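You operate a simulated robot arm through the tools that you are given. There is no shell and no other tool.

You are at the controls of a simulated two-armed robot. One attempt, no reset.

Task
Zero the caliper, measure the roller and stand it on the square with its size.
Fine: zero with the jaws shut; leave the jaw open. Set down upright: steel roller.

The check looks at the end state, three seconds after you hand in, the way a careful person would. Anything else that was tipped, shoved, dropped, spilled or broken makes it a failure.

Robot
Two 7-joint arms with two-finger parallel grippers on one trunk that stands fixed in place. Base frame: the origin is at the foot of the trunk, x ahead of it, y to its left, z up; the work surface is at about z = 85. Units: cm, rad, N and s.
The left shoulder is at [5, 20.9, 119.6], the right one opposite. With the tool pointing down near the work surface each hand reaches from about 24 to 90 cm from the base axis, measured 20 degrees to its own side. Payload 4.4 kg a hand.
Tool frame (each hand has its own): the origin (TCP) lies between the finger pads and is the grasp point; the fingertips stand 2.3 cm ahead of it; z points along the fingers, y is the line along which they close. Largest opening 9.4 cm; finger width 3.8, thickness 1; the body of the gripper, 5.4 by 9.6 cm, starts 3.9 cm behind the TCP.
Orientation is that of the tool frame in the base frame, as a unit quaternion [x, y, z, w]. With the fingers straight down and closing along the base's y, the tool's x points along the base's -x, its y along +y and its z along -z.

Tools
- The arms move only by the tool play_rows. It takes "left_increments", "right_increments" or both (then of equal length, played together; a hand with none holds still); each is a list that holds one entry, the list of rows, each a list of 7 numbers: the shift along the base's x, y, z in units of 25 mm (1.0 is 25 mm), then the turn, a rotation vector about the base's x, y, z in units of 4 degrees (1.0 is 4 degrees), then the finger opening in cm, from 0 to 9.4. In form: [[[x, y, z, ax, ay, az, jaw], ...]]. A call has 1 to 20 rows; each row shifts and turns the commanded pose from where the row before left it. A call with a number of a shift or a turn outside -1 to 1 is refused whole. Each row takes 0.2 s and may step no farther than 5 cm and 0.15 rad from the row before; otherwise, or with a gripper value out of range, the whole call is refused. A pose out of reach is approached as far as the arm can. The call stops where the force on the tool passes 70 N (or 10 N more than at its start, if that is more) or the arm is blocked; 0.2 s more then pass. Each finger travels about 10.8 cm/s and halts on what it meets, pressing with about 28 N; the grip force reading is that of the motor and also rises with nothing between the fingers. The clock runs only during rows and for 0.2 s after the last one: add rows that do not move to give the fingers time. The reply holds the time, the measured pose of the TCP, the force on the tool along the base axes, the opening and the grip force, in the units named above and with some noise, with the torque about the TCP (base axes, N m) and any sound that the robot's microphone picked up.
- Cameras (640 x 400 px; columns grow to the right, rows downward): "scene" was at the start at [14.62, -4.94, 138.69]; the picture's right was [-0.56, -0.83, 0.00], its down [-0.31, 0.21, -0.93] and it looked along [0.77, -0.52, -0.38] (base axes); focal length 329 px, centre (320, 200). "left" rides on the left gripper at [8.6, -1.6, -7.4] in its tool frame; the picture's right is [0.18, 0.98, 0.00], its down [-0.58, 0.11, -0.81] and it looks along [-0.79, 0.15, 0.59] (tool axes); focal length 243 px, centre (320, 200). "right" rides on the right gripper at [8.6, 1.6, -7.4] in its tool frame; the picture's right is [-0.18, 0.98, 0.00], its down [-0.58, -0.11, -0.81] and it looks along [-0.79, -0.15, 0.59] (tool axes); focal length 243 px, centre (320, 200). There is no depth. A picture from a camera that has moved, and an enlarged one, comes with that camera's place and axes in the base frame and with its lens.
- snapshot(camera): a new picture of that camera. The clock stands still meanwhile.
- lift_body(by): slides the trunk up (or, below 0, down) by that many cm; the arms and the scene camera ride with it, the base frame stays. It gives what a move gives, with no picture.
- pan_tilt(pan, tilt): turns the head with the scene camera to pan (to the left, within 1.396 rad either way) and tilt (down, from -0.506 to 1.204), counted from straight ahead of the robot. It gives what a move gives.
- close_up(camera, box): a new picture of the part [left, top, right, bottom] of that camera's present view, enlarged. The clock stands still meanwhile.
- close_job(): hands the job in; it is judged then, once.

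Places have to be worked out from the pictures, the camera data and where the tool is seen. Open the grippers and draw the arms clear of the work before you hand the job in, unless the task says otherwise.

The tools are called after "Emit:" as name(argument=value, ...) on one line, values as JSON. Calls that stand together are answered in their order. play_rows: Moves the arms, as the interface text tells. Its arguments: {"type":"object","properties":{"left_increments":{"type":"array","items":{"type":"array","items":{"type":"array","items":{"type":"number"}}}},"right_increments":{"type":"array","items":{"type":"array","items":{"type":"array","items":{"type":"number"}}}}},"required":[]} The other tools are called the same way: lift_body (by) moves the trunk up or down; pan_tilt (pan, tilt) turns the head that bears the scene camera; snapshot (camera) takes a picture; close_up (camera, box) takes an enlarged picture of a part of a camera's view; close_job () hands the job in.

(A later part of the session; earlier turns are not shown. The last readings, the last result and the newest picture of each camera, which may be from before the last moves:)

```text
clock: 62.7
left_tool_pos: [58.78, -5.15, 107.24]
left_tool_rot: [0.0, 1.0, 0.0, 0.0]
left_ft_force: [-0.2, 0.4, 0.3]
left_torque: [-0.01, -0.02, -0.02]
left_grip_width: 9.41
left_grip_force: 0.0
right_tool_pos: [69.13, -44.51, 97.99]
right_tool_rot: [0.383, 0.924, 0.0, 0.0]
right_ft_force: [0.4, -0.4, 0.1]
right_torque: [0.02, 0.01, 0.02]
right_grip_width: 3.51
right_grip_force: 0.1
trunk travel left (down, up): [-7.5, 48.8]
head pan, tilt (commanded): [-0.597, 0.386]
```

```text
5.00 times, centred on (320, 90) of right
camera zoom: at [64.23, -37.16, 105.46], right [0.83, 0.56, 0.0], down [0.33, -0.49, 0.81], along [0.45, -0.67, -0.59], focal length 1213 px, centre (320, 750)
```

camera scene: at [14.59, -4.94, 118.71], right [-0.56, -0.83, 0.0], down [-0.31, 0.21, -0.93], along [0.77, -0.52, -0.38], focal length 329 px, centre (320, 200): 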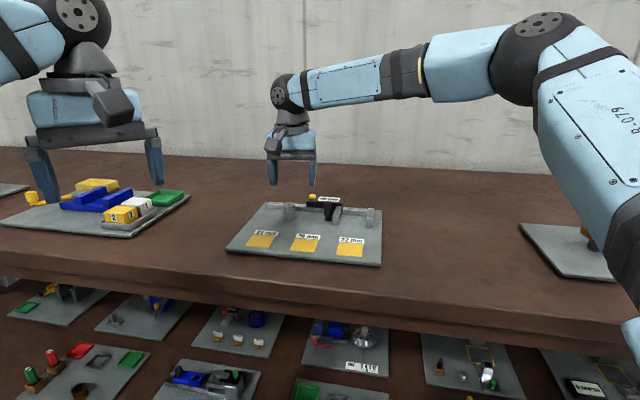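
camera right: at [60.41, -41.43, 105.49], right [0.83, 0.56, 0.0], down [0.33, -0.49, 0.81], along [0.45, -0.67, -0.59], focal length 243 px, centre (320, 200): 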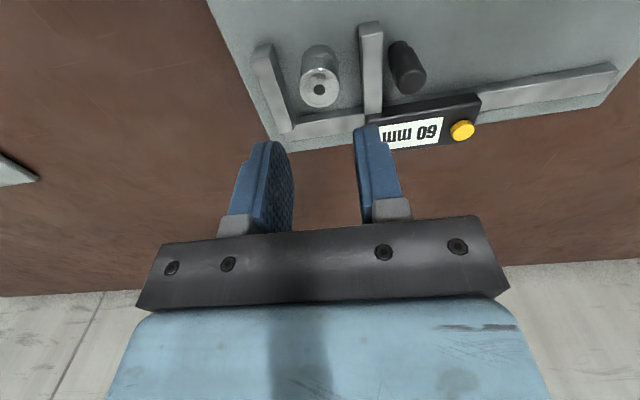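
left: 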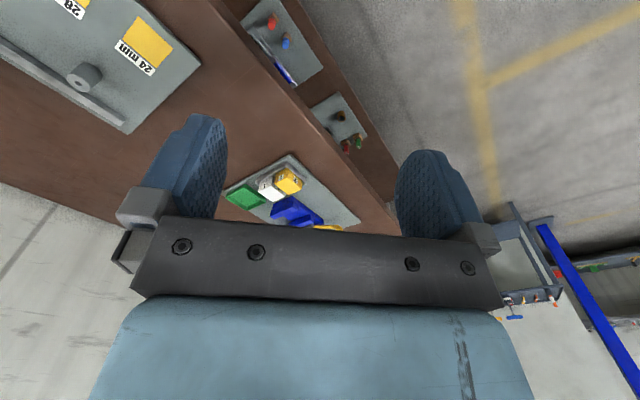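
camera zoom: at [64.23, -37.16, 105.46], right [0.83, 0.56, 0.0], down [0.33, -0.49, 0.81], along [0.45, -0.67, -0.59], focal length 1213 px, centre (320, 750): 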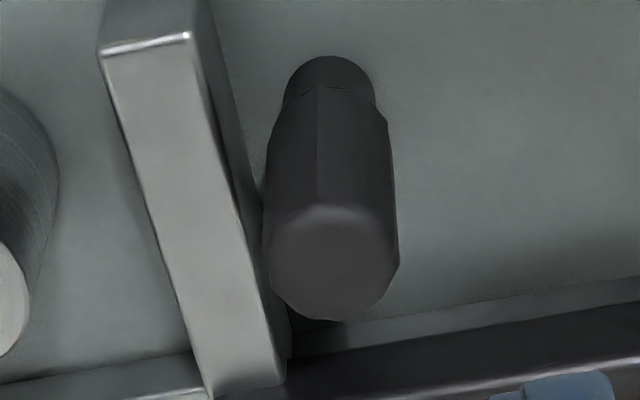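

The handle is 0.15 cm toward -u. I correct that, descend, cage the handle at 2 cm and slide the jaw slowly toward the roller.

Emit:
play_rows(right_increments=[[[0.034, 0.034, -0.8, 0, 0, 0, 3.5], [0, 0, -0.8, 0, 0, 0, 3.5], [0, 0, -0.8, 0, 0, 0, 3.5], [0, 0, -0.36, 0, 0, 0, 3.5], [0, 0, 0, 0, 0, 0, 2.0], [0, 0, 0, 0, 0, 0, 2.0], [0, 0, 0, 0, 0, 0, 2.0], [-0.06, -0.06, 0, 0, 0, 0, 2.0], [-0.08, -0.08, 0, 0, 0, 0, 2.0], [-0.08, -0.08, 0, 0, 0, 0, 2.0], [-0.08, -0.08, 0, 0, 0, 0, 2.0], [-0.08, -0.08, 0, 0, 0, 0, 2.0], [-0.08, -0.08, 0, 0, 0, 0, 2.0], [0, 0, 0, 0, 0, 0, 2.0]]])

Emit:
snapshot(camera="right")

Emit:
close_up(camera="scene", box=[280, 160, 400, 235])

```text
clock: 65.7
left_tool_pos: [58.79, -5.17, 107.06]
left_tool_rot: [0.0, 1.0, 0.0, 0.0]
left_ft_force: [0.6, 0.0, -0.8]
left_torque: [0.0, 0.01, -0.01]
left_grip_width: 9.41
left_grip_force: 0.1
right_tool_pos: [68.05, -45.76, 91.04]
right_tool_rot: [0.384, 0.923, 0.0, 0.0]
right_ft_force: [0.9, 1.1, -0.6]
right_torque: [0.04, -0.02, -0.01]
right_grip_width: 2.01
right_grip_force: 0.2
trunk travel left (down, up): [-7.5, 48.8]
head pan, tilt (commanded): [-0.597, 0.386]
```

```text
taken
camera right: at [63.2, -38.34, 98.52], right [0.83, 0.56, 0.0], down [0.33, -0.49, 0.81], along [0.45, -0.67, -0.59], focal length 243 px, centre (320, 200)
```

right: 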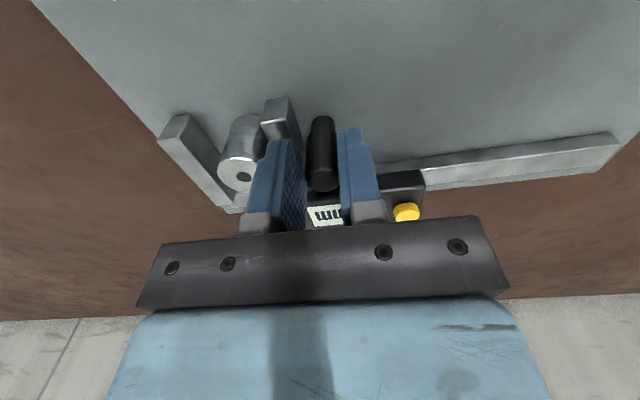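

```text
5.33 times, centred on (340, 198) of scene
camera zoom: at [14.62, -4.94, 118.69], right [-0.56, -0.83, 0.0], down [-0.31, 0.21, -0.93], along [0.77, -0.52, -0.38], focal length 1756 px, centre (213, 213)
```

zoom: 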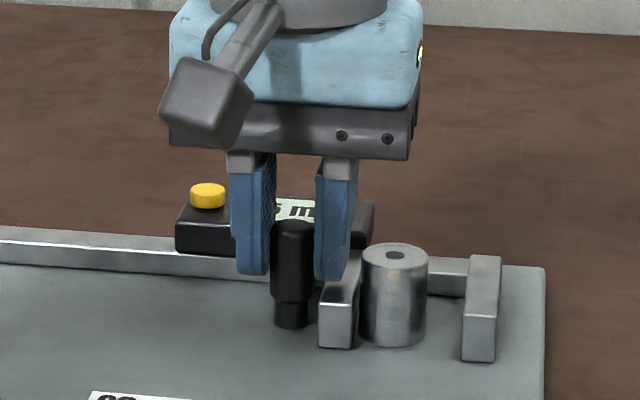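

The jaw is at the roller and the roller is upright. I keep sliding slowly toward the fixed jaw.

Emit:
play_rows(right_increments=[[[-0.05, -0.05, 0, 0, 0, 0, 2.0], [-0.05, -0.05, 0, 0, 0, 0, 2.0], [-0.05, -0.05, 0, 0, 0, 0, 2.0], [-0.05, -0.05, 0, 0, 0, 0, 2.0], [-0.05, -0.05, 0, 0, 0, 0, 2.0], [-0.05, -0.05, 0, 0, 0, 0, 2.0], [0, 0, 0, 0, 0, 0, 2.0]]])

Emit:
close_up(camera="scene", box=[280, 160, 400, 235])

Emit:
close_up(camera="right", box=[160, 80, 360, 220])

```text
clock: 67.3
left_tool_pos: [58.79, -5.14, 107.09]
left_tool_rot: [0.0, 1.0, 0.0, 0.0]
left_ft_force: [-0.9, 0.8, 0.1]
left_torque: [-0.02, 0.01, 0.02]
left_grip_width: 9.42
left_grip_force: 0.1
right_tool_pos: [67.47, -46.46, 91.12]
right_tool_rot: [0.382, 0.924, 0.0, 0.0]
right_ft_force: [1.4, 1.0, -0.8]
right_torque: [-0.02, -0.04, 0.01]
right_grip_width: 2.06
right_grip_force: 0.5
trunk travel left (down, up): [-7.5, 48.8]
head pan, tilt (commanded): [-0.597, 0.386]
```

```text
5.33 times, centred on (340, 198) of scene
camera zoom: at [14.63, -4.94, 118.69], right [-0.56, -0.83, 0.0], down [-0.31, 0.21, -0.93], along [0.77, -0.52, -0.38], focal length 1756 px, centre (213, 213)
```

zoom: 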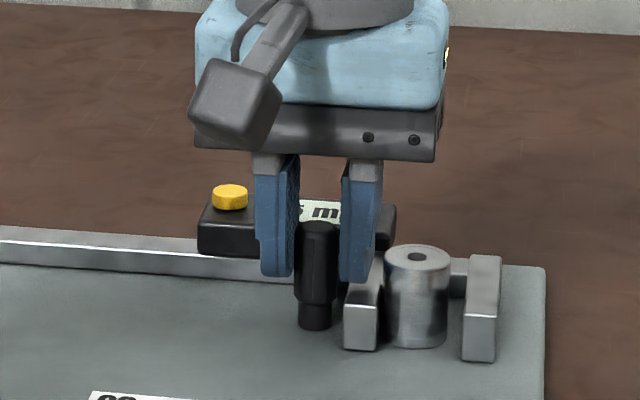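

```text
2.86 times, centred on (260, 150) of right
camera zoom: at [62.44, -39.04, 98.54], right [0.83, 0.56, 0.0], down [0.33, -0.49, 0.81], along [0.45, -0.67, -0.59], focal length 693 px, centre (491, 343)
```

zoom: 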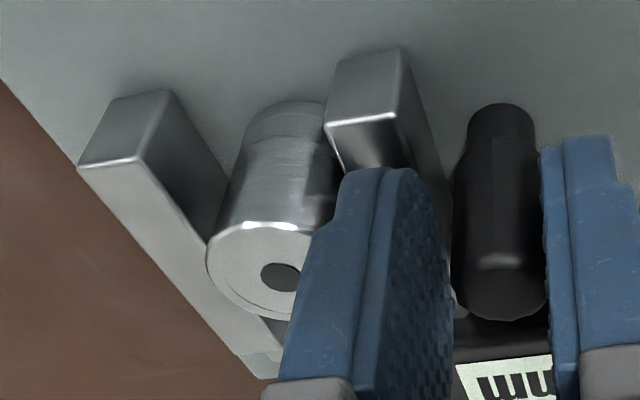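

The roller slides upright with about 0.7 cm left to the fixed jaw. I continue, with finer steps at the end.

Emit:
play_rows(right_increments=[[[-0.05, -0.05, 0, 0, 0, 0, 2.0], [-0.05, -0.05, 0, 0, 0, 0, 2.0], [-0.03, -0.03, 0, 0, 0, 0, 2.0], [-0.02, -0.02, 0, 0, 0, 0, 2.0], [-0.02, -0.02, 0, 0, 0, 0, 2.0], [-0.02, -0.02, 0, 0, 0, 0, 2.0], [0, 0, 0, 0, 0, 0, 2.0]]])

Emit:
close_up(camera="scene", box=[280, 160, 400, 235])

Emit:
close_up(camera="right", box=[160, 80, 360, 220])

```text
clock: 68.9
left_tool_pos: [58.7, -5.05, 107.2]
left_tool_rot: [0.0, 1.0, 0.0, 0.0]
left_ft_force: [-0.3, 0.6, -0.1]
left_torque: [0.0, 0.0, 0.01]
left_grip_width: 9.4
left_grip_force: 0.0
right_tool_pos: [66.98, -47.01, 91.02]
right_tool_rot: [0.383, 0.924, 0.0, 0.0]
right_ft_force: [2.0, -0.2, 0.2]
right_torque: [0.0, -0.04, -0.02]
right_grip_width: 2.1
right_grip_force: 0.3
trunk travel left (down, up): [-7.5, 48.8]
head pan, tilt (commanded): [-0.597, 0.386]
```

```text
5.33 times, centred on (340, 198) of scene
camera zoom: at [14.63, -4.93, 118.69], right [-0.56, -0.83, 0.0], down [-0.31, 0.21, -0.93], along [0.77, -0.52, -0.38], focal length 1756 px, centre (213, 213)
```

zoom: 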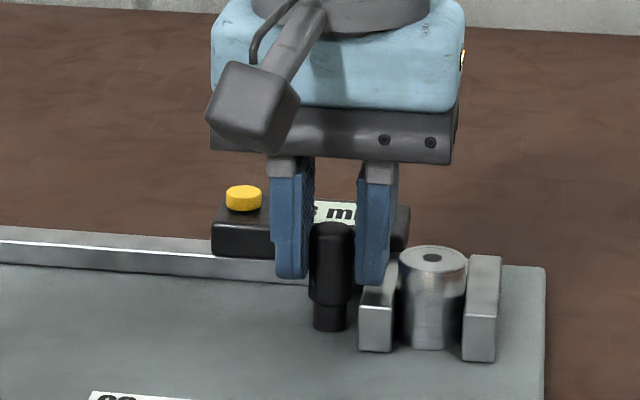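

```text
2.86 times, centred on (260, 150) of right
camera zoom: at [61.97, -39.46, 98.5], right [0.83, 0.56, 0.0], down [0.33, -0.49, 0.81], along [0.45, -0.67, -0.59], focal length 693 px, centre (491, 343)
```

zoom: 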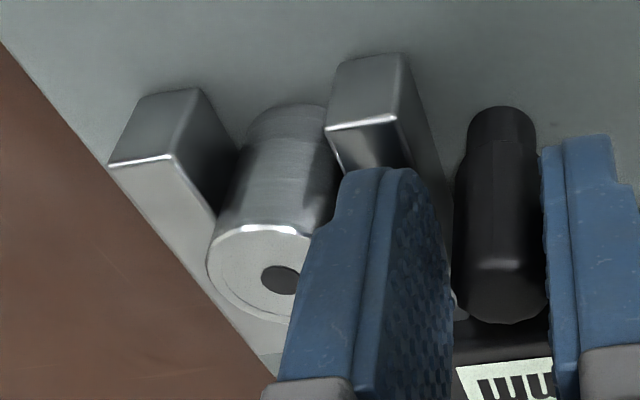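

The roller is nearly at the fixed jaw. I continue in 0.7 mm steps, watching for a rise in force.

Emit:
play_rows(right_increments=[[[-0.02, -0.02, 0, 0, 0, 0, 2.0], [-0.02, -0.02, 0, 0, 0, 0, 2.0], [-0.02, -0.02, 0, 0, 0, 0, 2.0], [-0.02, -0.02, 0, 0, 0, 0, 2.0], [0, 0, 0, 0, 0, 0, 2.0]]])

Emit:
close_up(camera="right", box=[160, 80, 360, 220])

```text
clock: 70.1
left_tool_pos: [58.88, -5.22, 107.1]
left_tool_rot: [0.001, 1.0, 0.0, 0.0]
left_ft_force: [0.7, 0.5, -0.7]
left_torque: [-0.01, -0.01, -0.04]
left_grip_width: 9.4
left_grip_force: 0.1
right_tool_pos: [66.86, -47.03, 91.06]
right_tool_rot: [0.383, 0.924, 0.0, 0.0]
right_ft_force: [6.5, 5.6, -0.2]
right_torque: [0.12, -0.08, 0.05]
right_grip_width: 2.33
right_grip_force: 3.0
trunk travel left (down, up): [-7.5, 48.8]
head pan, tilt (commanded): [-0.597, 0.386]
```

```text
2.86 times, centred on (260, 150) of right
camera zoom: at [61.86, -39.61, 98.52], right [0.83, 0.56, 0.0], down [0.33, -0.49, 0.81], along [0.46, -0.67, -0.59], focal length 693 px, centre (491, 343)
```

zoom: 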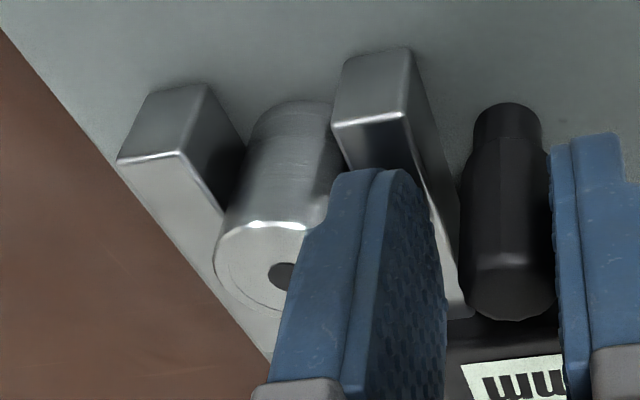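

8.6 N now, so the roller is held between the jaws. I press slightly more, release evenly and rise to read the display.

Emit:
play_rows(right_increments=[[[-0.02, -0.02, 0, 0, 0, 0, 2.0], [0, 0, 0, 0, 0, 0, 2.0], [0, 0, 0, 0, 0, 0, 2.8], [0, 0, 0, 0, 0, 0, 3.5], [0, 0, 0, 0, 0, 0, 3.5], [0, 0, 0.4, 0, 0, 0, 3.5], [0, 0, 0.8, 0, 0, 0, 3.5], [0, 0, 0.8, 0, 0, 0, 3.5], [0, 0, 0.8, 0, 0, 0, 3.5], [0, 0, 0, 0, 0, 0, 3.5]]])

Emit:
close_up(camera="scene", box=[280, 160, 400, 235])

Emit:
snapshot(camera="right")

```text
clock: 72.3
left_tool_pos: [58.81, -5.21, 107.14]
left_tool_rot: [0.001, 1.0, 0.0, 0.0]
left_ft_force: [0.1, 0.4, 0.2]
left_torque: [-0.02, 0.01, 0.02]
left_grip_width: 9.41
left_grip_force: 0.0
right_tool_pos: [66.86, -47.01, 97.94]
right_tool_rot: [0.382, 0.924, -0.001, 0.0]
right_ft_force: [-0.1, 0.1, 0.0]
right_torque: [0.03, 0.01, 0.02]
right_grip_width: 3.5
right_grip_force: 0.0
trunk travel left (down, up): [-7.5, 48.8]
head pan, tilt (commanded): [-0.597, 0.386]
```

```text
5.33 times, centred on (340, 198) of scene
camera zoom: at [14.64, -4.97, 118.69], right [-0.56, -0.83, 0.0], down [-0.31, 0.21, -0.93], along [0.77, -0.52, -0.38], focal length 1756 px, centre (213, 213)
```

zoom: 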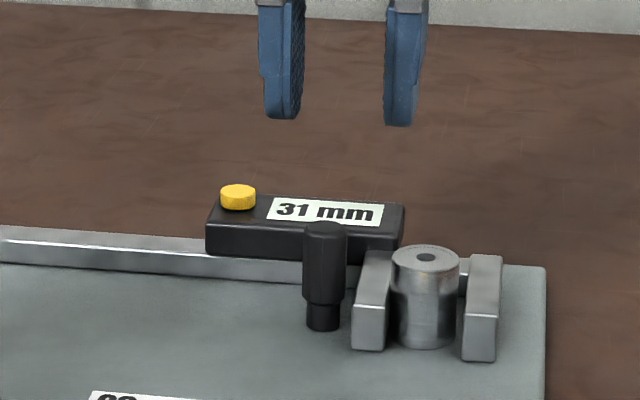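

```text
taken
camera right: at [61.78, -39.56, 105.48], right [0.83, 0.56, 0.0], down [0.33, -0.49, 0.81], along [0.45, -0.67, -0.59], focal length 243 px, centre (320, 200)
```

right: 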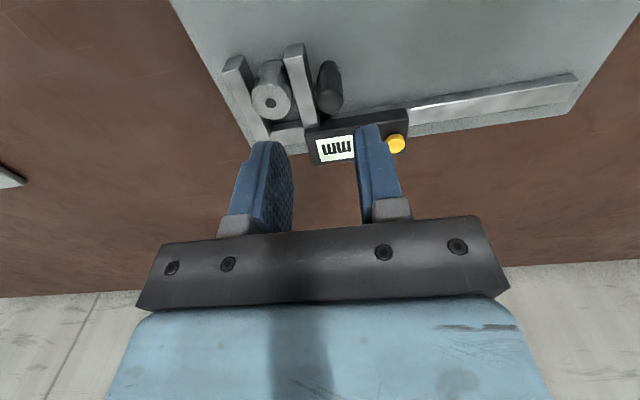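

The display reads 31 mm, but the roller looks about 28 mm wide and there seems to be slack. I zoom in on the jaws from above.

Emit:
close_up(camera="right", box=[210, 30, 360, 150])

Emit:
close_up(camera="scene", box=[335, 195, 385, 230])

```text
3.33 times, centred on (285, 90) of right
camera zoom: at [61.78, -39.56, 105.48], right [0.83, 0.56, 0.0], down [0.33, -0.49, 0.81], along [0.45, -0.67, -0.59], focal length 809 px, centre (437, 567)
```

zoom: 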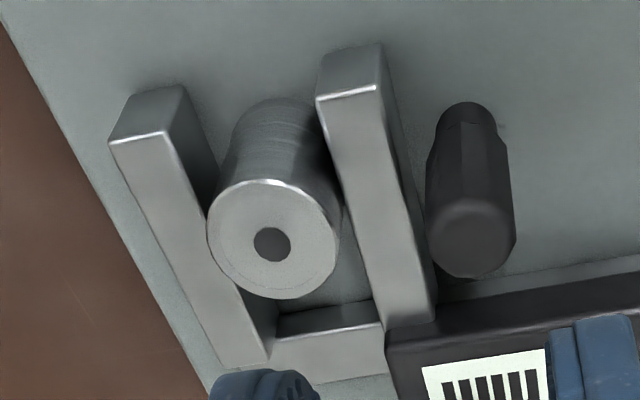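

```text
11.43 times, centred on (360, 212) of scene
camera zoom: at [14.64, -4.97, 118.69], right [-0.56, -0.83, 0.0], down [-0.31, 0.21, -0.93], along [0.77, -0.52, -0.38], focal length 3763 px, centre (-137, 57)
```

zoom: 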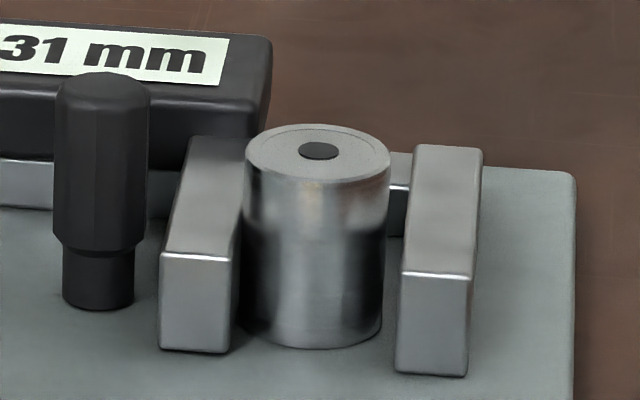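

There is slack: the handle sits about 0.3 cm further back than when I was pressing, so the jaw rebounded on release. I'll re-close it and back the hand off gradually before opening the fingers.

Emit:
play_rows(right_increments=[[[0.15, 0.15, -0.6, 0, 0, 0, 3.5], [0, 0, -0.8, 0, 0, 0, 3.5], [0, 0, -0.8, 0, 0, 0, 3.5], [0, 0, -0.56, 0, 0, 0, 3.5], [0, 0, 0, 0, 0, 0, 2.2], [0, 0, 0, 0, 0, 0, 2.0], [0, 0, 0, 0, 0, 0, 2.0], [-0.03, -0.03, 0, 0, 0, 0, 2.0], [-0.03, -0.03, 0, 0, 0, 0, 2.0], [-0.02, -0.02, 0, 0, 0, 0, 2.0], [0, 0, 0, 0, 0, 0, 2.0]]])

Emit:
close_up(camera="right", box=[160, 80, 400, 230])

Emit:
close_up(camera="scene", box=[300, 175, 390, 235])

```text
clock: 74.7
left_tool_pos: [58.43, -4.79, 107.52]
left_tool_rot: [0.0, 1.0, -0.002, 0.002]
left_ft_force: [-0.4, 0.8, -0.1]
left_torque: [0.0, 0.01, 0.0]
left_grip_width: 9.38
left_grip_force: 0.1
right_tool_pos: [66.61, -46.73, 92.11]
right_tool_rot: [0.383, 0.924, 0.0, 0.006]
right_ft_force: [16.4, -2.5, 54.7]
right_torque: [-1.26, 0.5, 0.2]
right_grip_width: 2.71
right_grip_force: 7.6
trunk travel left (down, up): [-7.5, 48.8]
head pan, tilt (commanded): [-0.597, 0.386]
```

```text
2.67 times, centred on (280, 155) of right
camera zoom: at [61.71, -39.26, 99.42], right [0.83, 0.56, 0.01], down [0.32, -0.49, 0.81], along [0.46, -0.67, -0.58], focal length 647 px, centre (427, 320)
```

zoom: 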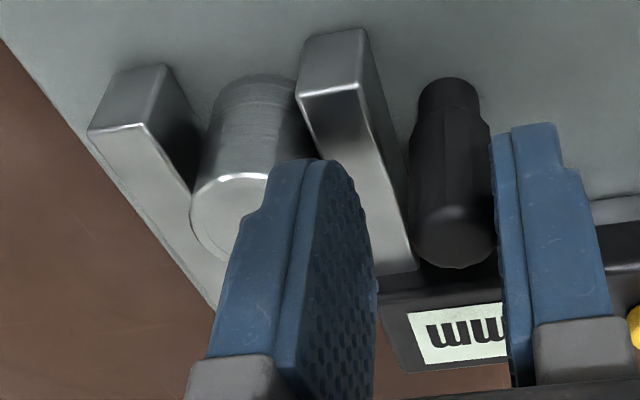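

```text
6.67 times, centred on (345, 205) of scene
camera zoom: at [14.23, -4.57, 118.79], right [-0.56, -0.83, 0.0], down [-0.31, 0.21, -0.93], along [0.77, -0.52, -0.37], focal length 2195 px, centre (153, 167)
```

zoom: 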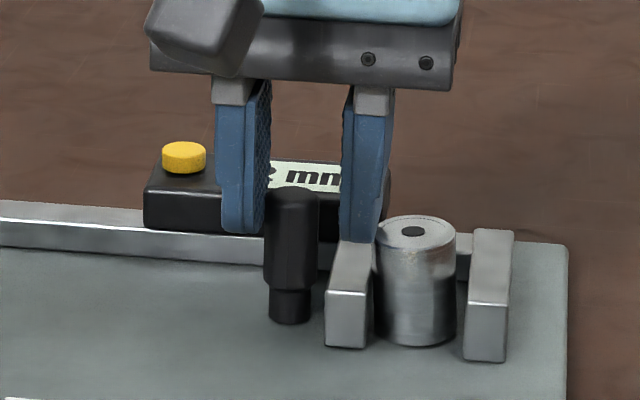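

Something blocked the descent: 55 N upward at z = 92.1. The right finger has landed on the roller's top rim, so I raise straight up right away.

Emit:
play_rows(right_increments=[[[0, 0, 0.5, 0, 0, 0, 2.7], [0, 0, 0.5, 0, 0, 0, 2.7], [0, 0, 0.8, 0, 0, 0, 2.7], [0, 0, 0.8, 0, 0, 0, 2.7], [0, 0, 0.5, 0, 0, 0, 2.7], [0, 0, 0, 0, 0, 0, 2.7]]])

Emit:
close_up(camera="scene", box=[280, 160, 400, 235])

Emit:
snapshot(camera="right")

```text
clock: 76.1
left_tool_pos: [58.86, -5.18, 107.17]
left_tool_rot: [0.0, 1.0, 0.0, -0.001]
left_ft_force: [0.4, 0.3, 0.1]
left_torque: [0.01, -0.03, 0.0]
left_grip_width: 9.42
left_grip_force: 0.1
right_tool_pos: [66.98, -47.01, 98.93]
right_tool_rot: [0.382, 0.924, 0.0, 0.001]
right_ft_force: [0.5, 0.2, 0.1]
right_torque: [-0.02, 0.01, 0.01]
right_grip_width: 2.69
right_grip_force: 0.0
trunk travel left (down, up): [-7.5, 48.8]
head pan, tilt (commanded): [-0.597, 0.386]
```

```text
5.33 times, centred on (340, 198) of scene
camera zoom: at [14.62, -4.95, 118.69], right [-0.56, -0.83, 0.0], down [-0.31, 0.21, -0.93], along [0.77, -0.52, -0.38], focal length 1756 px, centre (213, 213)
```

zoom: 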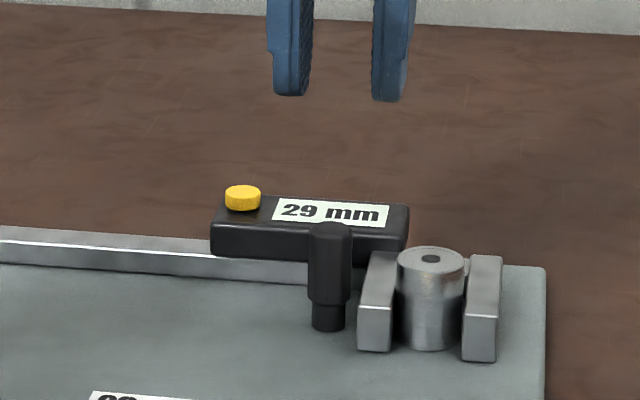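

```text
taken
camera right: at [61.94, -39.57, 106.45], right [0.83, 0.56, 0.0], down [0.33, -0.49, 0.81], along [0.46, -0.67, -0.59], focal length 243 px, centre (320, 200)
```

right: 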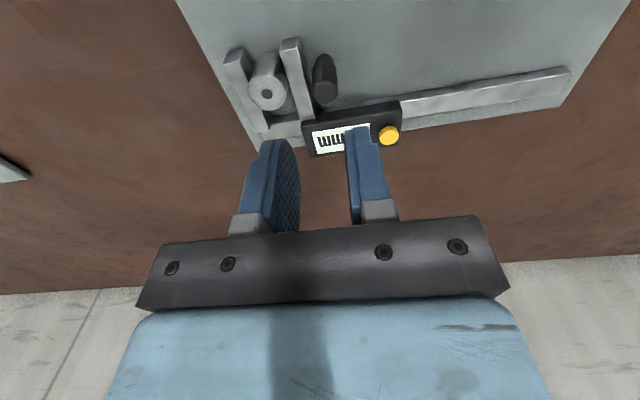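

The roller is still upright and the board hasn't moved. The display now reads 29 mm with only a hair of slack, and the first clamp and the gripper width (2.69 cm) both point to 28 mm. I locate the handle precisely before going down again with a narrower opening.

Emit:
close_up(camera="right", box=[220, 30, 380, 130])

Emit:
close_up(camera="scene", box=[335, 195, 385, 230])

```text
4.00 times, centred on (300, 80) of right
camera zoom: at [61.94, -39.57, 106.45], right [0.83, 0.56, 0.0], down [0.33, -0.49, 0.81], along [0.46, -0.67, -0.59], focal length 970 px, centre (400, 680)
```

zoom: 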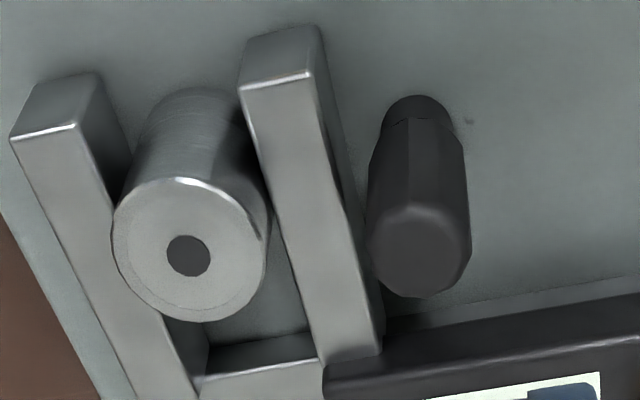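

```text
11.43 times, centred on (360, 212) of scene
camera zoom: at [14.62, -4.95, 118.69], right [-0.56, -0.83, 0.0], down [-0.31, 0.21, -0.93], along [0.77, -0.52, -0.38], focal length 3763 px, centre (-137, 57)
```

zoom: 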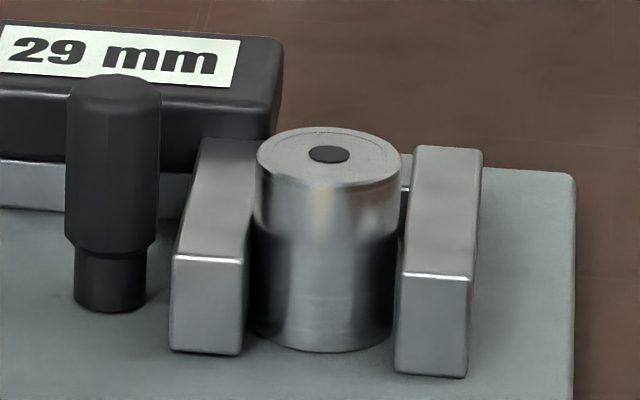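

The roller's left rim is only about 2.6 cm from the handle centre, which explains the earlier contact. I shift 0.42 cm toward -u, narrow the fingers to 2.4 cm, and go down to just above the handle to check.

Emit:
play_rows(right_increments=[[[0.119, 0.119, 0, 0, 0, 0, 2.4], [0, 0, -0.8, 0, 0, 0, 2.4], [0, 0, -0.8, 0, 0, 0, 2.4], [0, 0, -0.4, 0, 0, 0, 2.4], [0, 0, 0, 0, 0, 0, 2.4]]])

Emit:
close_up(camera="right", box=[220, 70, 400, 190])

Emit:
close_up(camera="scene", box=[300, 165, 390, 225])

```text
clock: 77.3
left_tool_pos: [58.68, -5.23, 107.18]
left_tool_rot: [0.0, 1.0, 0.0, 0.0]
left_ft_force: [0.1, 0.2, 0.3]
left_torque: [0.02, -0.03, -0.03]
left_grip_width: 9.41
left_grip_force: 0.0
right_tool_pos: [67.32, -46.76, 94.02]
right_tool_rot: [0.382, 0.924, 0.0, 0.0]
right_ft_force: [0.3, 0.6, -0.1]
right_torque: [-0.03, -0.02, 0.03]
right_grip_width: 2.37
right_grip_force: 0.1
trunk travel left (down, up): [-7.5, 48.8]
head pan, tilt (commanded): [-0.597, 0.386]
```

```text
3.33 times, centred on (310, 130) of right
camera zoom: at [62.31, -39.26, 101.39], right [0.83, 0.56, 0.0], down [0.33, -0.49, 0.81], along [0.46, -0.67, -0.59], focal length 809 px, centre (353, 433)
```

zoom: 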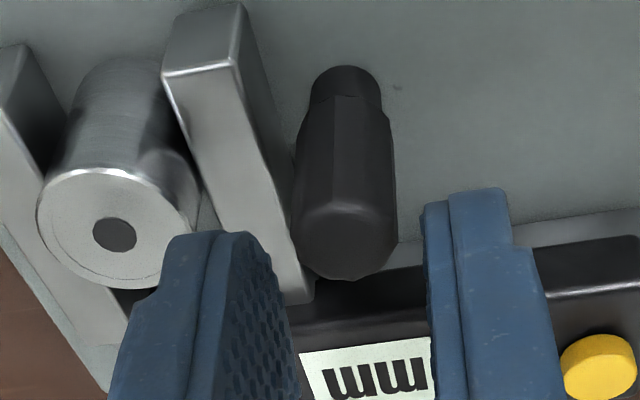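

```text
6.67 times, centred on (345, 195) of scene
camera zoom: at [14.61, -4.94, 118.7], right [-0.56, -0.83, 0.0], down [-0.31, 0.21, -0.93], along [0.77, -0.52, -0.38], focal length 2195 px, centre (153, 233)
```

zoom: 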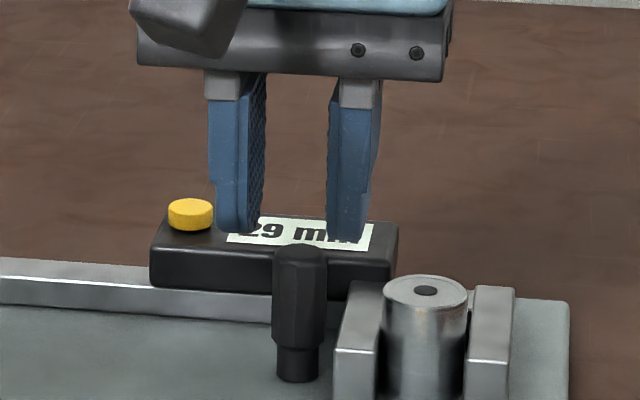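

Both views show the handle centred, and the right finger clears the roller by about 0.5 cm. I descend the last 3 cm.

Emit:
play_rows(right_increments=[[[0, 0, -0.4, 0, 0, 0, 2.4], [0, 0, -0.4, 0, 0, 0, 2.4], [0, 0, -0.36, 0, 0, 0, 2.4], [0, 0, 0, 0, 0, 0, 2.4]]])

Emit:
close_up(camera="right", box=[200, 80, 400, 210])

Emit:
close_up(camera="scene", box=[300, 165, 390, 225])

```text
clock: 78.3
left_tool_pos: [58.77, -5.2, 107.17]
left_tool_rot: [0.0, 1.0, 0.0, 0.0]
left_ft_force: [-0.6, -0.4, 0.4]
left_torque: [0.0, 0.0, -0.01]
left_grip_width: 9.42
left_grip_force: 0.1
right_tool_pos: [67.36, -46.77, 91.19]
right_tool_rot: [0.382, 0.924, 0.0, -0.001]
right_ft_force: [-0.7, 0.3, 0.6]
right_torque: [0.0, -0.02, -0.03]
right_grip_width: 2.4
right_grip_force: 0.1
trunk travel left (down, up): [-7.5, 48.8]
head pan, tilt (commanded): [-0.597, 0.386]
```

```text
3.08 times, centred on (300, 145) of right
camera zoom: at [62.31, -39.31, 98.55], right [0.83, 0.56, 0.0], down [0.33, -0.49, 0.81], along [0.45, -0.67, -0.59], focal length 746 px, centre (382, 369)
```

zoom: 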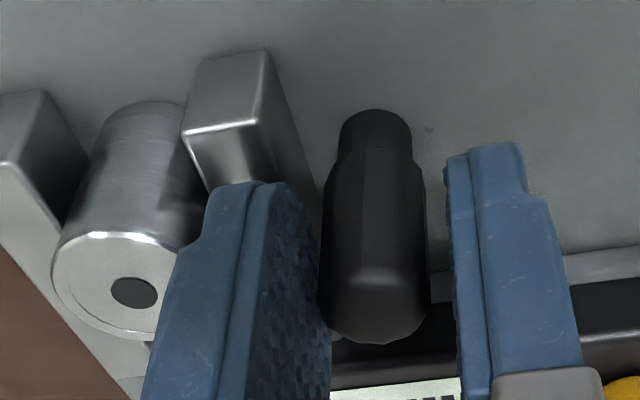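

```text
6.67 times, centred on (345, 195) of scene
camera zoom: at [14.61, -4.94, 118.7], right [-0.56, -0.83, 0.0], down [-0.31, 0.21, -0.93], along [0.77, -0.52, -0.38], focal length 2195 px, centre (153, 233)
```

zoom: 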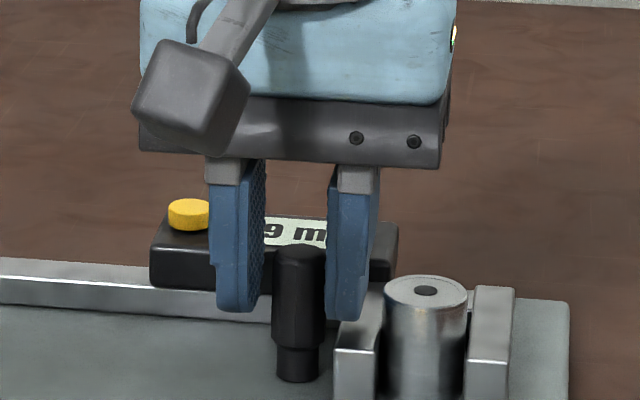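

Handle caged with no contact, and from here the scene camera sees the last digit between the fingers. I close to 2.0 cm and press lightly toward the roller, so I can read that digit under clamp.

Emit:
play_rows(right_increments=[[[0, 0, 0, 0, 0, 0, 2.0], [0, 0, 0, 0, 0, 0, 2.0], [-0.03, -0.03, 0, 0, 0, 0, 2.0], [-0.03, -0.03, 0, 0, 0, 0, 2.0], [-0.03, -0.03, 0, 0, 0, 0, 2.0], [0, 0, 0, 0, 0, 0, 2.0]]])

Emit:
close_up(camera="scene", box=[300, 165, 390, 225])

```text
clock: 79.7
left_tool_pos: [58.7, -5.17, 107.12]
left_tool_rot: [0.0, 1.0, 0.0, 0.0]
left_ft_force: [-0.6, 0.8, 0.4]
left_torque: [0.01, 0.01, 0.02]
left_grip_width: 9.41
left_grip_force: 0.0
right_tool_pos: [67.06, -46.78, 91.12]
right_tool_rot: [0.382, 0.924, 0.0, 0.0]
right_ft_force: [0.6, 0.4, 0.7]
right_torque: [0.03, -0.03, -0.02]
right_grip_width: 2.04
right_grip_force: 0.5
trunk travel left (down, up): [-7.5, 48.8]
head pan, tilt (commanded): [-0.597, 0.386]
```

```text
6.67 times, centred on (345, 195) of scene
camera zoom: at [14.62, -4.94, 118.69], right [-0.56, -0.83, 0.0], down [-0.31, 0.21, -0.93], along [0.77, -0.52, -0.38], focal length 2195 px, centre (153, 233)
```

zoom: 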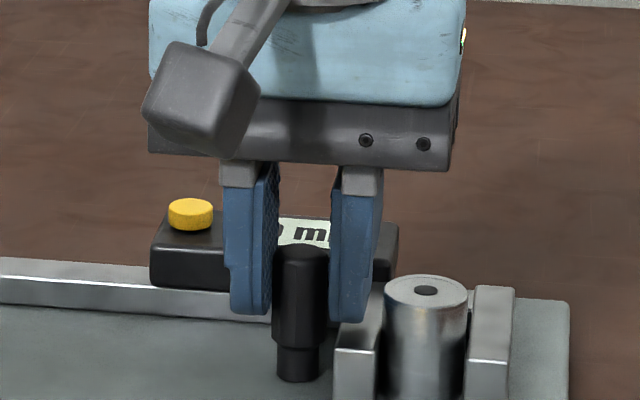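

I press a little further until the clamp force shows.

Emit:
play_rows(right_increments=[[[-0.02, -0.02, 0, 0, 0, 0, 2.0], [-0.02, -0.02, 0, 0, 0, 0, 2.0], [-0.02, -0.02, 0, 0, 0, 0, 2.0], [0, 0, 0, 0, 0, 0, 2.0]]])

Emit:
close_up(camera="scene", box=[300, 165, 390, 225])

```text
clock: 80.7
left_tool_pos: [58.7, -5.15, 107.13]
left_tool_rot: [-0.001, 1.0, 0.0, 0.0]
left_ft_force: [0.5, -0.5, -0.5]
left_torque: [-0.01, -0.03, 0.03]
left_grip_width: 9.39
left_grip_force: 0.1
right_tool_pos: [66.82, -46.99, 91.04]
right_tool_rot: [0.382, 0.924, 0.0, 0.001]
right_ft_force: [3.3, 3.3, 1.3]
right_torque: [0.05, -0.1, 0.01]
right_grip_width: 2.19
right_grip_force: 2.2
trunk travel left (down, up): [-7.5, 48.8]
head pan, tilt (commanded): [-0.597, 0.386]
```

```text
6.67 times, centred on (345, 195) of scene
camera zoom: at [14.63, -4.91, 118.7], right [-0.56, -0.83, 0.0], down [-0.31, 0.21, -0.93], along [0.77, -0.52, -0.38], focal length 2195 px, centre (153, 233)
```

zoom: 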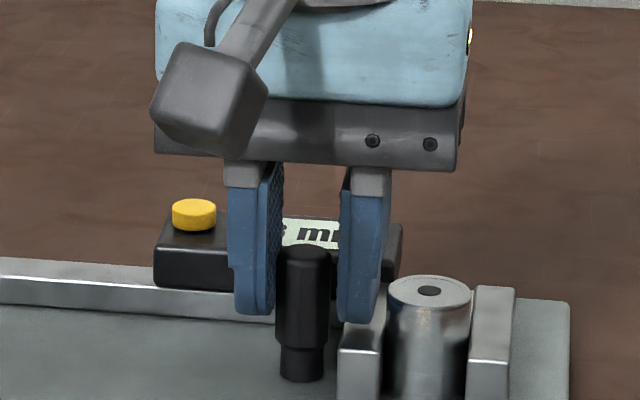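

4.7 N, so the roller is clamped. I zoom hard on the sliver of the display for the last digit.

Emit:
close_up(camera="scene", box=[335, 194, 355, 206])

Emit:
close_up(camera="scene", box=[340, 200, 385, 230])

```text
16.00 times, centred on (345, 200) of scene
camera zoom: at [14.63, -4.91, 118.7], right [-0.56, -0.83, 0.0], down [-0.31, 0.21, -0.93], along [0.77, -0.52, -0.38], focal length 5268 px, centre (-80, 200)
```

zoom: 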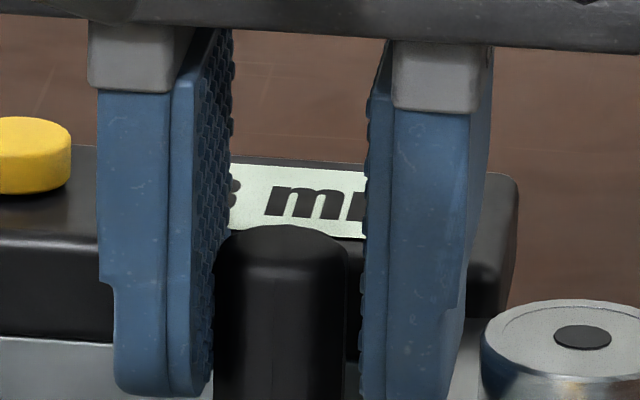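

```text
13.33 times, centred on (362, 215) of scene
camera zoom: at [14.63, -4.91, 118.7], right [-0.56, -0.83, 0.0], down [-0.31, 0.21, -0.93], along [0.77, -0.52, -0.38], focal length 4390 px, centre (-247, 0)
```

zoom: 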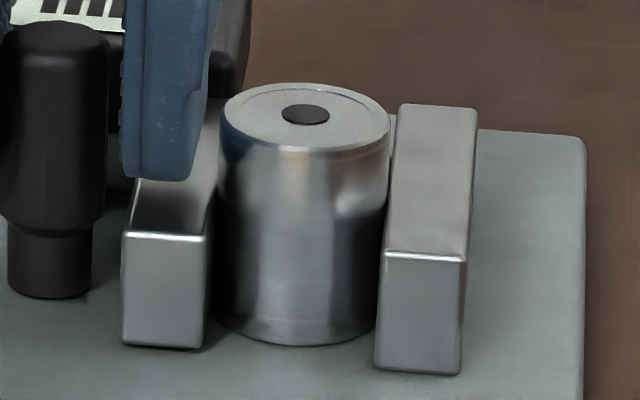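

The digit's right edge shows the two lobes of an 8, so the roller measures 28 mm, matching the gripper width. Now I slide the jaw back open by about 2.8 cm, starting gently, then release and rise.

Emit:
play_rows(right_increments=[[[0.02, 0.02, 0, 0, 0, 0, 2.0], [0.03, 0.03, 0, 0, 0, 0, 2.0], [0.04, 0.04, 0, 0, 0, 0, 2.0], [0.06, 0.06, 0, 0, 0, 0, 2.0], [0.08, 0.08, 0, 0, 0, 0, 2.0], [0.08, 0.08, 0, 0, 0, 0, 2.0], [0.08, 0.08, 0, 0, 0, 0, 2.0], [0.08, 0.08, 0, 0, 0, 0, 2.0], [0.08, 0.08, 0, 0, 0, 0, 2.0], [0.08, 0.08, 0, 0, 0, 0, 2.0], [0.08, 0.08, 0, 0, 0, 0, 2.0], [0.08, 0.08, 0, 0, 0, 0, 2.0], [0.08, 0.08, 0, 0, 0, 0, 2.0], [0.06, 0.06, 0, 0, 0, 0, 2.0], [0, 0, 0, 0, 0, 0, 2.0]]])

Emit:
close_up(camera="scene", box=[280, 160, 400, 235])

```text
clock: 83.9
left_tool_pos: [58.84, -5.19, 107.22]
left_tool_rot: [0.001, 1.0, 0.001, 0.0]
left_ft_force: [-0.7, 0.0, -0.3]
left_torque: [-0.02, 0.01, 0.04]
left_grip_width: 9.39
left_grip_force: 0.1
right_tool_pos: [69.17, -44.73, 90.89]
right_tool_rot: [0.384, 0.923, 0.0, 0.0]
right_ft_force: [-0.5, -1.4, -1.0]
right_torque: [0.04, 0.04, -0.01]
right_grip_width: 2.04
right_grip_force: 0.4
trunk travel left (down, up): [-7.5, 48.8]
head pan, tilt (commanded): [-0.597, 0.386]
```

```text
5.33 times, centred on (340, 198) of scene
camera zoom: at [14.61, -4.95, 118.69], right [-0.56, -0.83, 0.0], down [-0.31, 0.21, -0.93], along [0.77, -0.52, -0.38], focal length 1756 px, centre (213, 213)
```

zoom: 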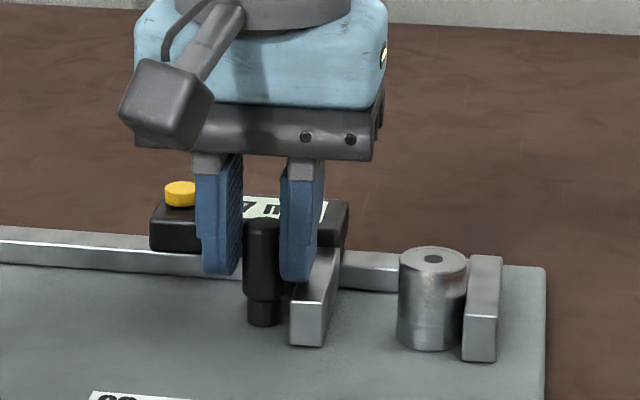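

The jaw is open at about 57 mm and the roller stands by the fixed jaw. I release the handle and rise.

Emit:
play_rows(right_increments=[[[0, 0, 0, 0, 0, 0, 2.6], [0, 0, 0, 0, 0, 0, 3.2], [0, 0, 0, 0, 0, 0, 3.2], [0, 0, 0.4, 0, 0, 0, 3.2], [0, 0, 0.8, 0, 0, 0, 3.2], [0, 0, 0.8, 0, 0, 0, 3.2], [0, 0, 0.8, 0, 0, 0, 3.2], [0, 0, 0, 0, 0, 0, 3.2]]])

Emit:
snapshot(camera="right")

Emit:
close_up(camera="scene", box=[230, 150, 400, 270])

```text
clock: 85.7
left_tool_pos: [58.74, -4.99, 107.13]
left_tool_rot: [0.0, 1.0, 0.0, 0.001]
left_ft_force: [-0.5, -0.7, -0.2]
left_torque: [0.0, -0.08, 0.01]
left_grip_width: 9.39
left_grip_force: 0.0
right_tool_pos: [69.11, -44.71, 97.95]
right_tool_rot: [0.382, 0.924, 0.0, 0.0]
right_ft_force: [0.0, -0.3, -0.8]
right_torque: [0.02, 0.0, -0.04]
right_grip_width: 3.2
right_grip_force: 0.1
trunk travel left (down, up): [-7.5, 48.8]
head pan, tilt (commanded): [-0.597, 0.386]
```

```text
taken
camera right: at [64.08, -37.3, 105.4], right [0.83, 0.56, 0.0], down [0.33, -0.49, 0.81], along [0.45, -0.67, -0.59], focal length 243 px, centre (320, 200)
```

right: 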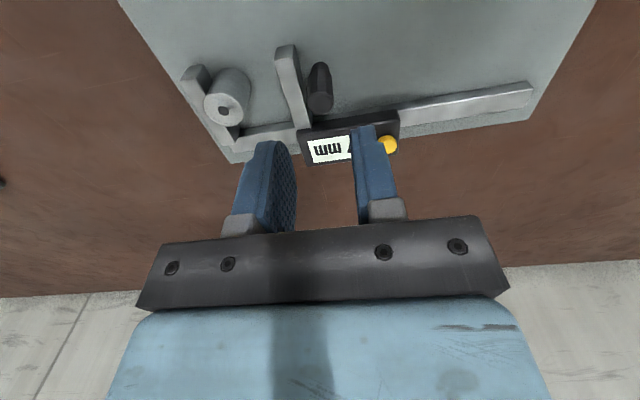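

```text
3.33 times, centred on (315, 210) of scene
camera zoom: at [14.64, -4.96, 118.69], right [-0.56, -0.83, 0.0], down [-0.31, 0.21, -0.93], along [0.77, -0.52, -0.38], focal length 1098 px, centre (337, 167)
```

zoom: 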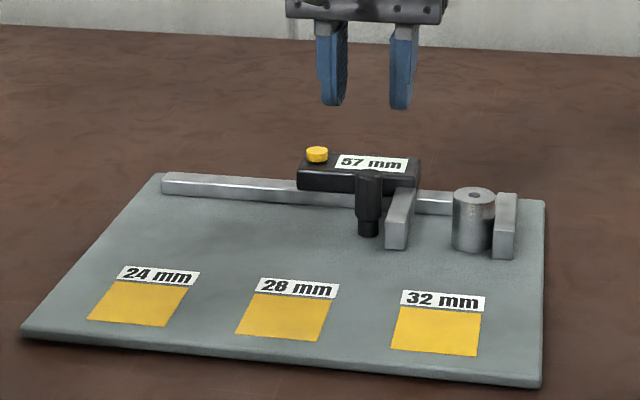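

The jaw reads 57 mm and stands open. The roller is at about [64.15, -49.6], and I move above it with the fingers at 5 cm.

Emit:
play_rows(right_increments=[[[-0.496, -0.489, 0, 0, 0, 0, 4], [-0.496, -0.489, 0, 0, 0, 0, 5], [-0.496, -0.489, 0, 0, 0, 0, 5], [-0.496, -0.489, 0, 0, 0, 0, 5], [0, 0, 0, 0, 0, 0, 5]]])

Emit:
close_up(camera="right", box=[240, 30, 400, 130])

```text
clock: 86.9
left_tool_pos: [58.83, -5.16, 107.14]
left_tool_rot: [0.0, 1.0, 0.0, 0.0]
left_ft_force: [0.5, 0.2, 0.4]
left_torque: [-0.02, 0.0, 0.03]
left_grip_width: 9.39
left_grip_force: 0.1
right_tool_pos: [64.06, -49.6, 98.06]
right_tool_rot: [0.383, 0.924, 0.0, 0.0]
right_ft_force: [-0.3, 1.1, 0.4]
right_torque: [0.01, 0.01, -0.03]
right_grip_width: 5.0
right_grip_force: 0.1
trunk travel left (down, up): [-7.5, 48.8]
head pan, tilt (commanded): [-0.597, 0.386]
```

```text
4.00 times, centred on (320, 80) of right
camera zoom: at [59.21, -42.18, 105.42], right [0.83, 0.56, 0.0], down [0.33, -0.49, 0.81], along [0.45, -0.67, -0.59], focal length 970 px, centre (320, 680)
```

zoom: 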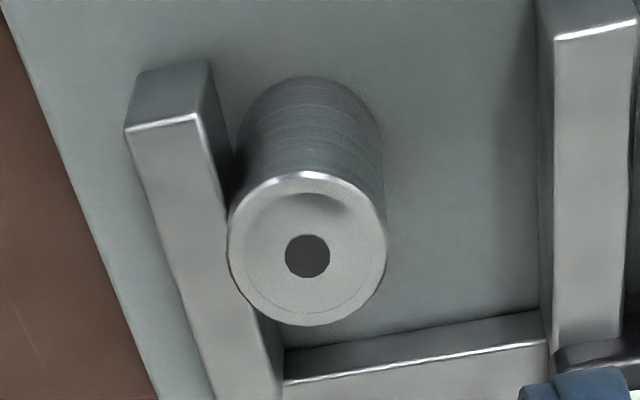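

The roller is 0.2 cm toward +u and +v from the TCP line, so I correct that. I descend to 90.9, which keeps the right fingertip above the fixed jaw, and check before gripping.

Emit:
play_rows(right_increments=[[[0, -0.113, -0.7, 0, 0, 0, 5], [0, 0, -0.8, 0, 0, 0, 5], [0, 0, -0.8, 0, 0, 0, 5], [0, 0, -0.4, 0, 0, 0, 5], [0, 0, -0.16, 0, 0, 0, 5], [0, 0, 0, 0, 0, 0, 5]]])

Emit:
snapshot(camera="right")

Emit:
close_up(camera="scene", box=[310, 165, 400, 225])

```text
clock: 88.3
left_tool_pos: [58.76, -5.08, 107.15]
left_tool_rot: [0.0, 1.0, -0.001, 0.0]
left_ft_force: [-0.1, 0.1, -0.1]
left_torque: [-0.03, 0.01, -0.01]
left_grip_width: 9.4
left_grip_force: 0.1
right_tool_pos: [64.25, -49.78, 90.71]
right_tool_rot: [0.383, 0.924, 0.0, 0.0]
right_ft_force: [0.1, -0.2, -0.2]
right_torque: [-0.05, -0.01, -0.04]
right_grip_width: 4.99
right_grip_force: 0.0
trunk travel left (down, up): [-7.5, 48.8]
head pan, tilt (commanded): [-0.597, 0.386]
```

```text
taken
camera right: at [59.24, -42.36, 98.28], right [0.83, 0.56, 0.0], down [0.33, -0.49, 0.81], along [0.45, -0.67, -0.59], focal length 243 px, centre (320, 200)
```

right: 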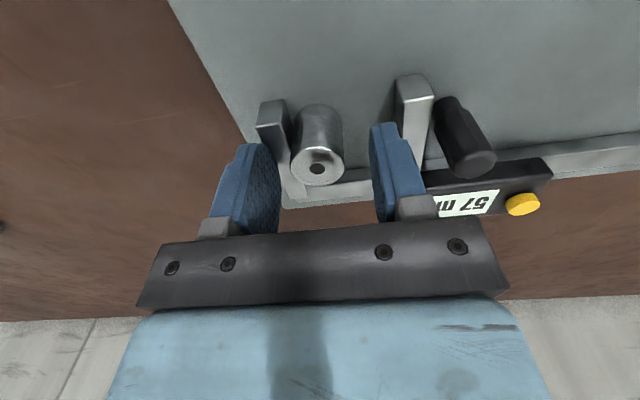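

```text
6.67 times, centred on (355, 195) of scene
camera zoom: at [14.61, -4.94, 118.7], right [-0.56, -0.83, 0.0], down [-0.31, 0.21, -0.93], along [0.77, -0.52, -0.38], focal length 2195 px, centre (87, 233)
```

zoom: 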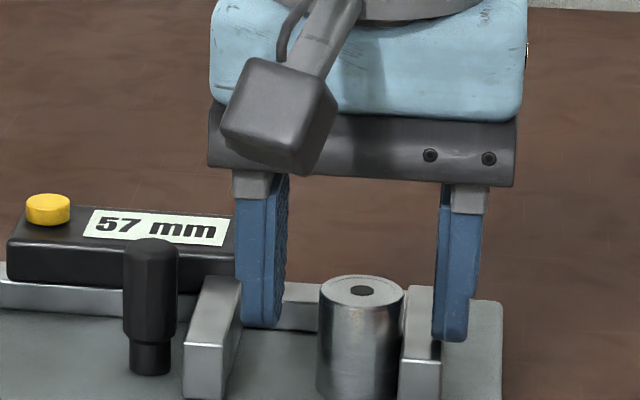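

Centred, with no contact force. I close gradually, then firmly.

Emit:
play_rows(right_increments=[[[0, 0, 0, 0, 0, 0, 4], [0, 0, 0, 0, 0, 0, 3.4], [0, 0, 0, 0, 0, 0, 3.1], [0, 0, 0, 0, 0, 0, 2.9], [0, 0, 0, 0, 0, 0, 2.8], [0, 0, 0, 0, 0, 0, 2.7], [0, 0, 0, 0, 0, 0, 2.5], [0, 0, 0, 0, 0, 0, 2.2], [0, 0, 0, 0, 0, 0, 1.5], [0, 0, 0, 0, 0, 0, 0], [0, 0, 0, 0, 0, 0, 0]]])

Emit:
close_up(camera="scene", box=[310, 165, 400, 225])

```text
clock: 90.7
left_tool_pos: [58.78, -5.04, 107.19]
left_tool_rot: [0.0, 1.0, 0.0, 0.0]
left_ft_force: [0.0, 0.8, -0.6]
left_torque: [-0.01, -0.02, -0.01]
left_grip_width: 9.43
left_grip_force: 0.1
right_tool_pos: [64.19, -49.88, 90.75]
right_tool_rot: [0.383, 0.924, 0.0, 0.0]
right_ft_force: [-0.5, -1.4, -0.1]
right_torque: [-0.03, 0.01, 0.01]
right_grip_width: 2.72
right_grip_force: 28.0
trunk travel left (down, up): [-7.5, 48.8]
head pan, tilt (commanded): [-0.597, 0.386]
```

```text
6.67 times, centred on (355, 195) of scene
camera zoom: at [14.61, -4.95, 118.7], right [-0.56, -0.83, 0.0], down [-0.31, 0.21, -0.93], along [0.77, -0.52, -0.38], focal length 2195 px, centre (87, 233)
```

zoom: 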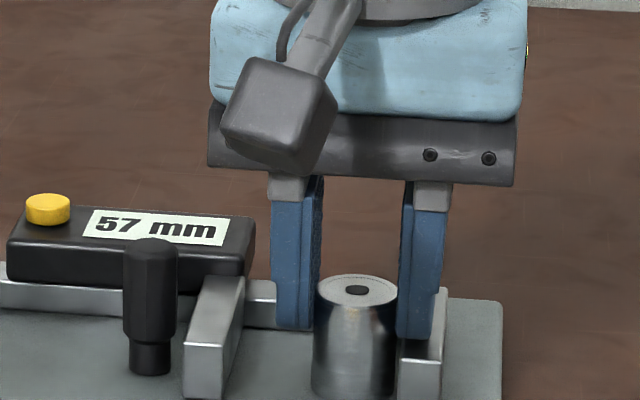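

Gripped at 2.72 cm, 28 N. I lift slowly and check the roller is straight.

Emit:
play_rows(right_increments=[[[0, 0, 0.1, 0, 0, 0, 0], [0, 0, 0.2, 0, 0, 0, 0], [0, 0, 0.4, 0, 0, 0, 0], [0, 0, 0.6, 0, 0, 0, 0], [0, 0, 0.6, 0, 0, 0, 0], [0, 0, 0.6, 0, 0, 0, 0], [0, 0, 0.3, 0, 0, 0, 0], [0, 0, 0, 0, 0, 0, 0]]])

Emit:
close_up(camera="scene", box=[230, 140, 410, 270])

Emit:
snapshot(camera="right")

```text
clock: 92.5
left_tool_pos: [58.84, -5.03, 107.04]
left_tool_rot: [0.0, 1.0, 0.001, 0.001]
left_ft_force: [0.8, -0.3, -0.2]
left_torque: [-0.02, -0.02, -0.02]
left_grip_width: 9.41
left_grip_force: 0.1
right_tool_pos: [64.12, -49.88, 97.93]
right_tool_rot: [0.383, 0.924, 0.0, 0.0]
right_ft_force: [-0.5, -0.4, -1.5]
right_torque: [0.0, 0.01, -0.01]
right_grip_width: 2.71
right_grip_force: 28.4
trunk travel left (down, up): [-7.5, 48.8]
head pan, tilt (commanded): [-0.597, 0.386]
```

```text
3.08 times, centred on (320, 205) of scene
camera zoom: at [14.63, -4.96, 118.69], right [-0.56, -0.83, 0.0], down [-0.31, 0.21, -0.93], along [0.77, -0.52, -0.38], focal length 1013 px, centre (320, 185)
```

zoom: 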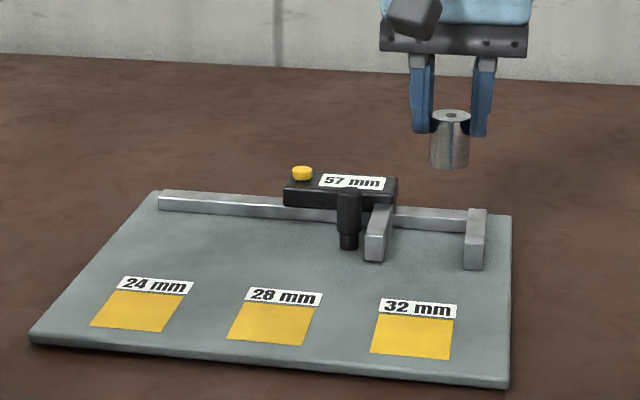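

```text
taken
camera right: at [59.2, -42.45, 105.43], right [0.83, 0.56, 0.0], down [0.33, -0.49, 0.81], along [0.45, -0.67, -0.59], focal length 243 px, centre (320, 200)
```

right: 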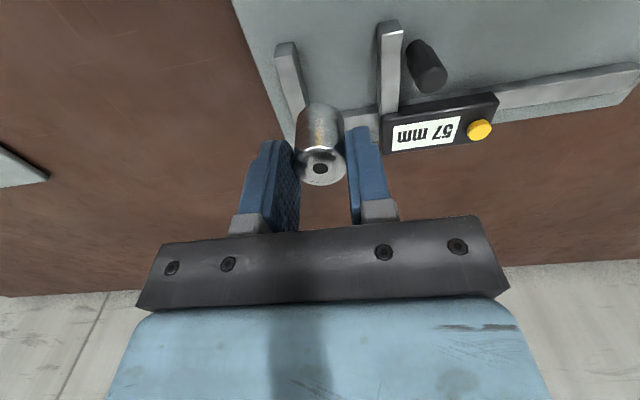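

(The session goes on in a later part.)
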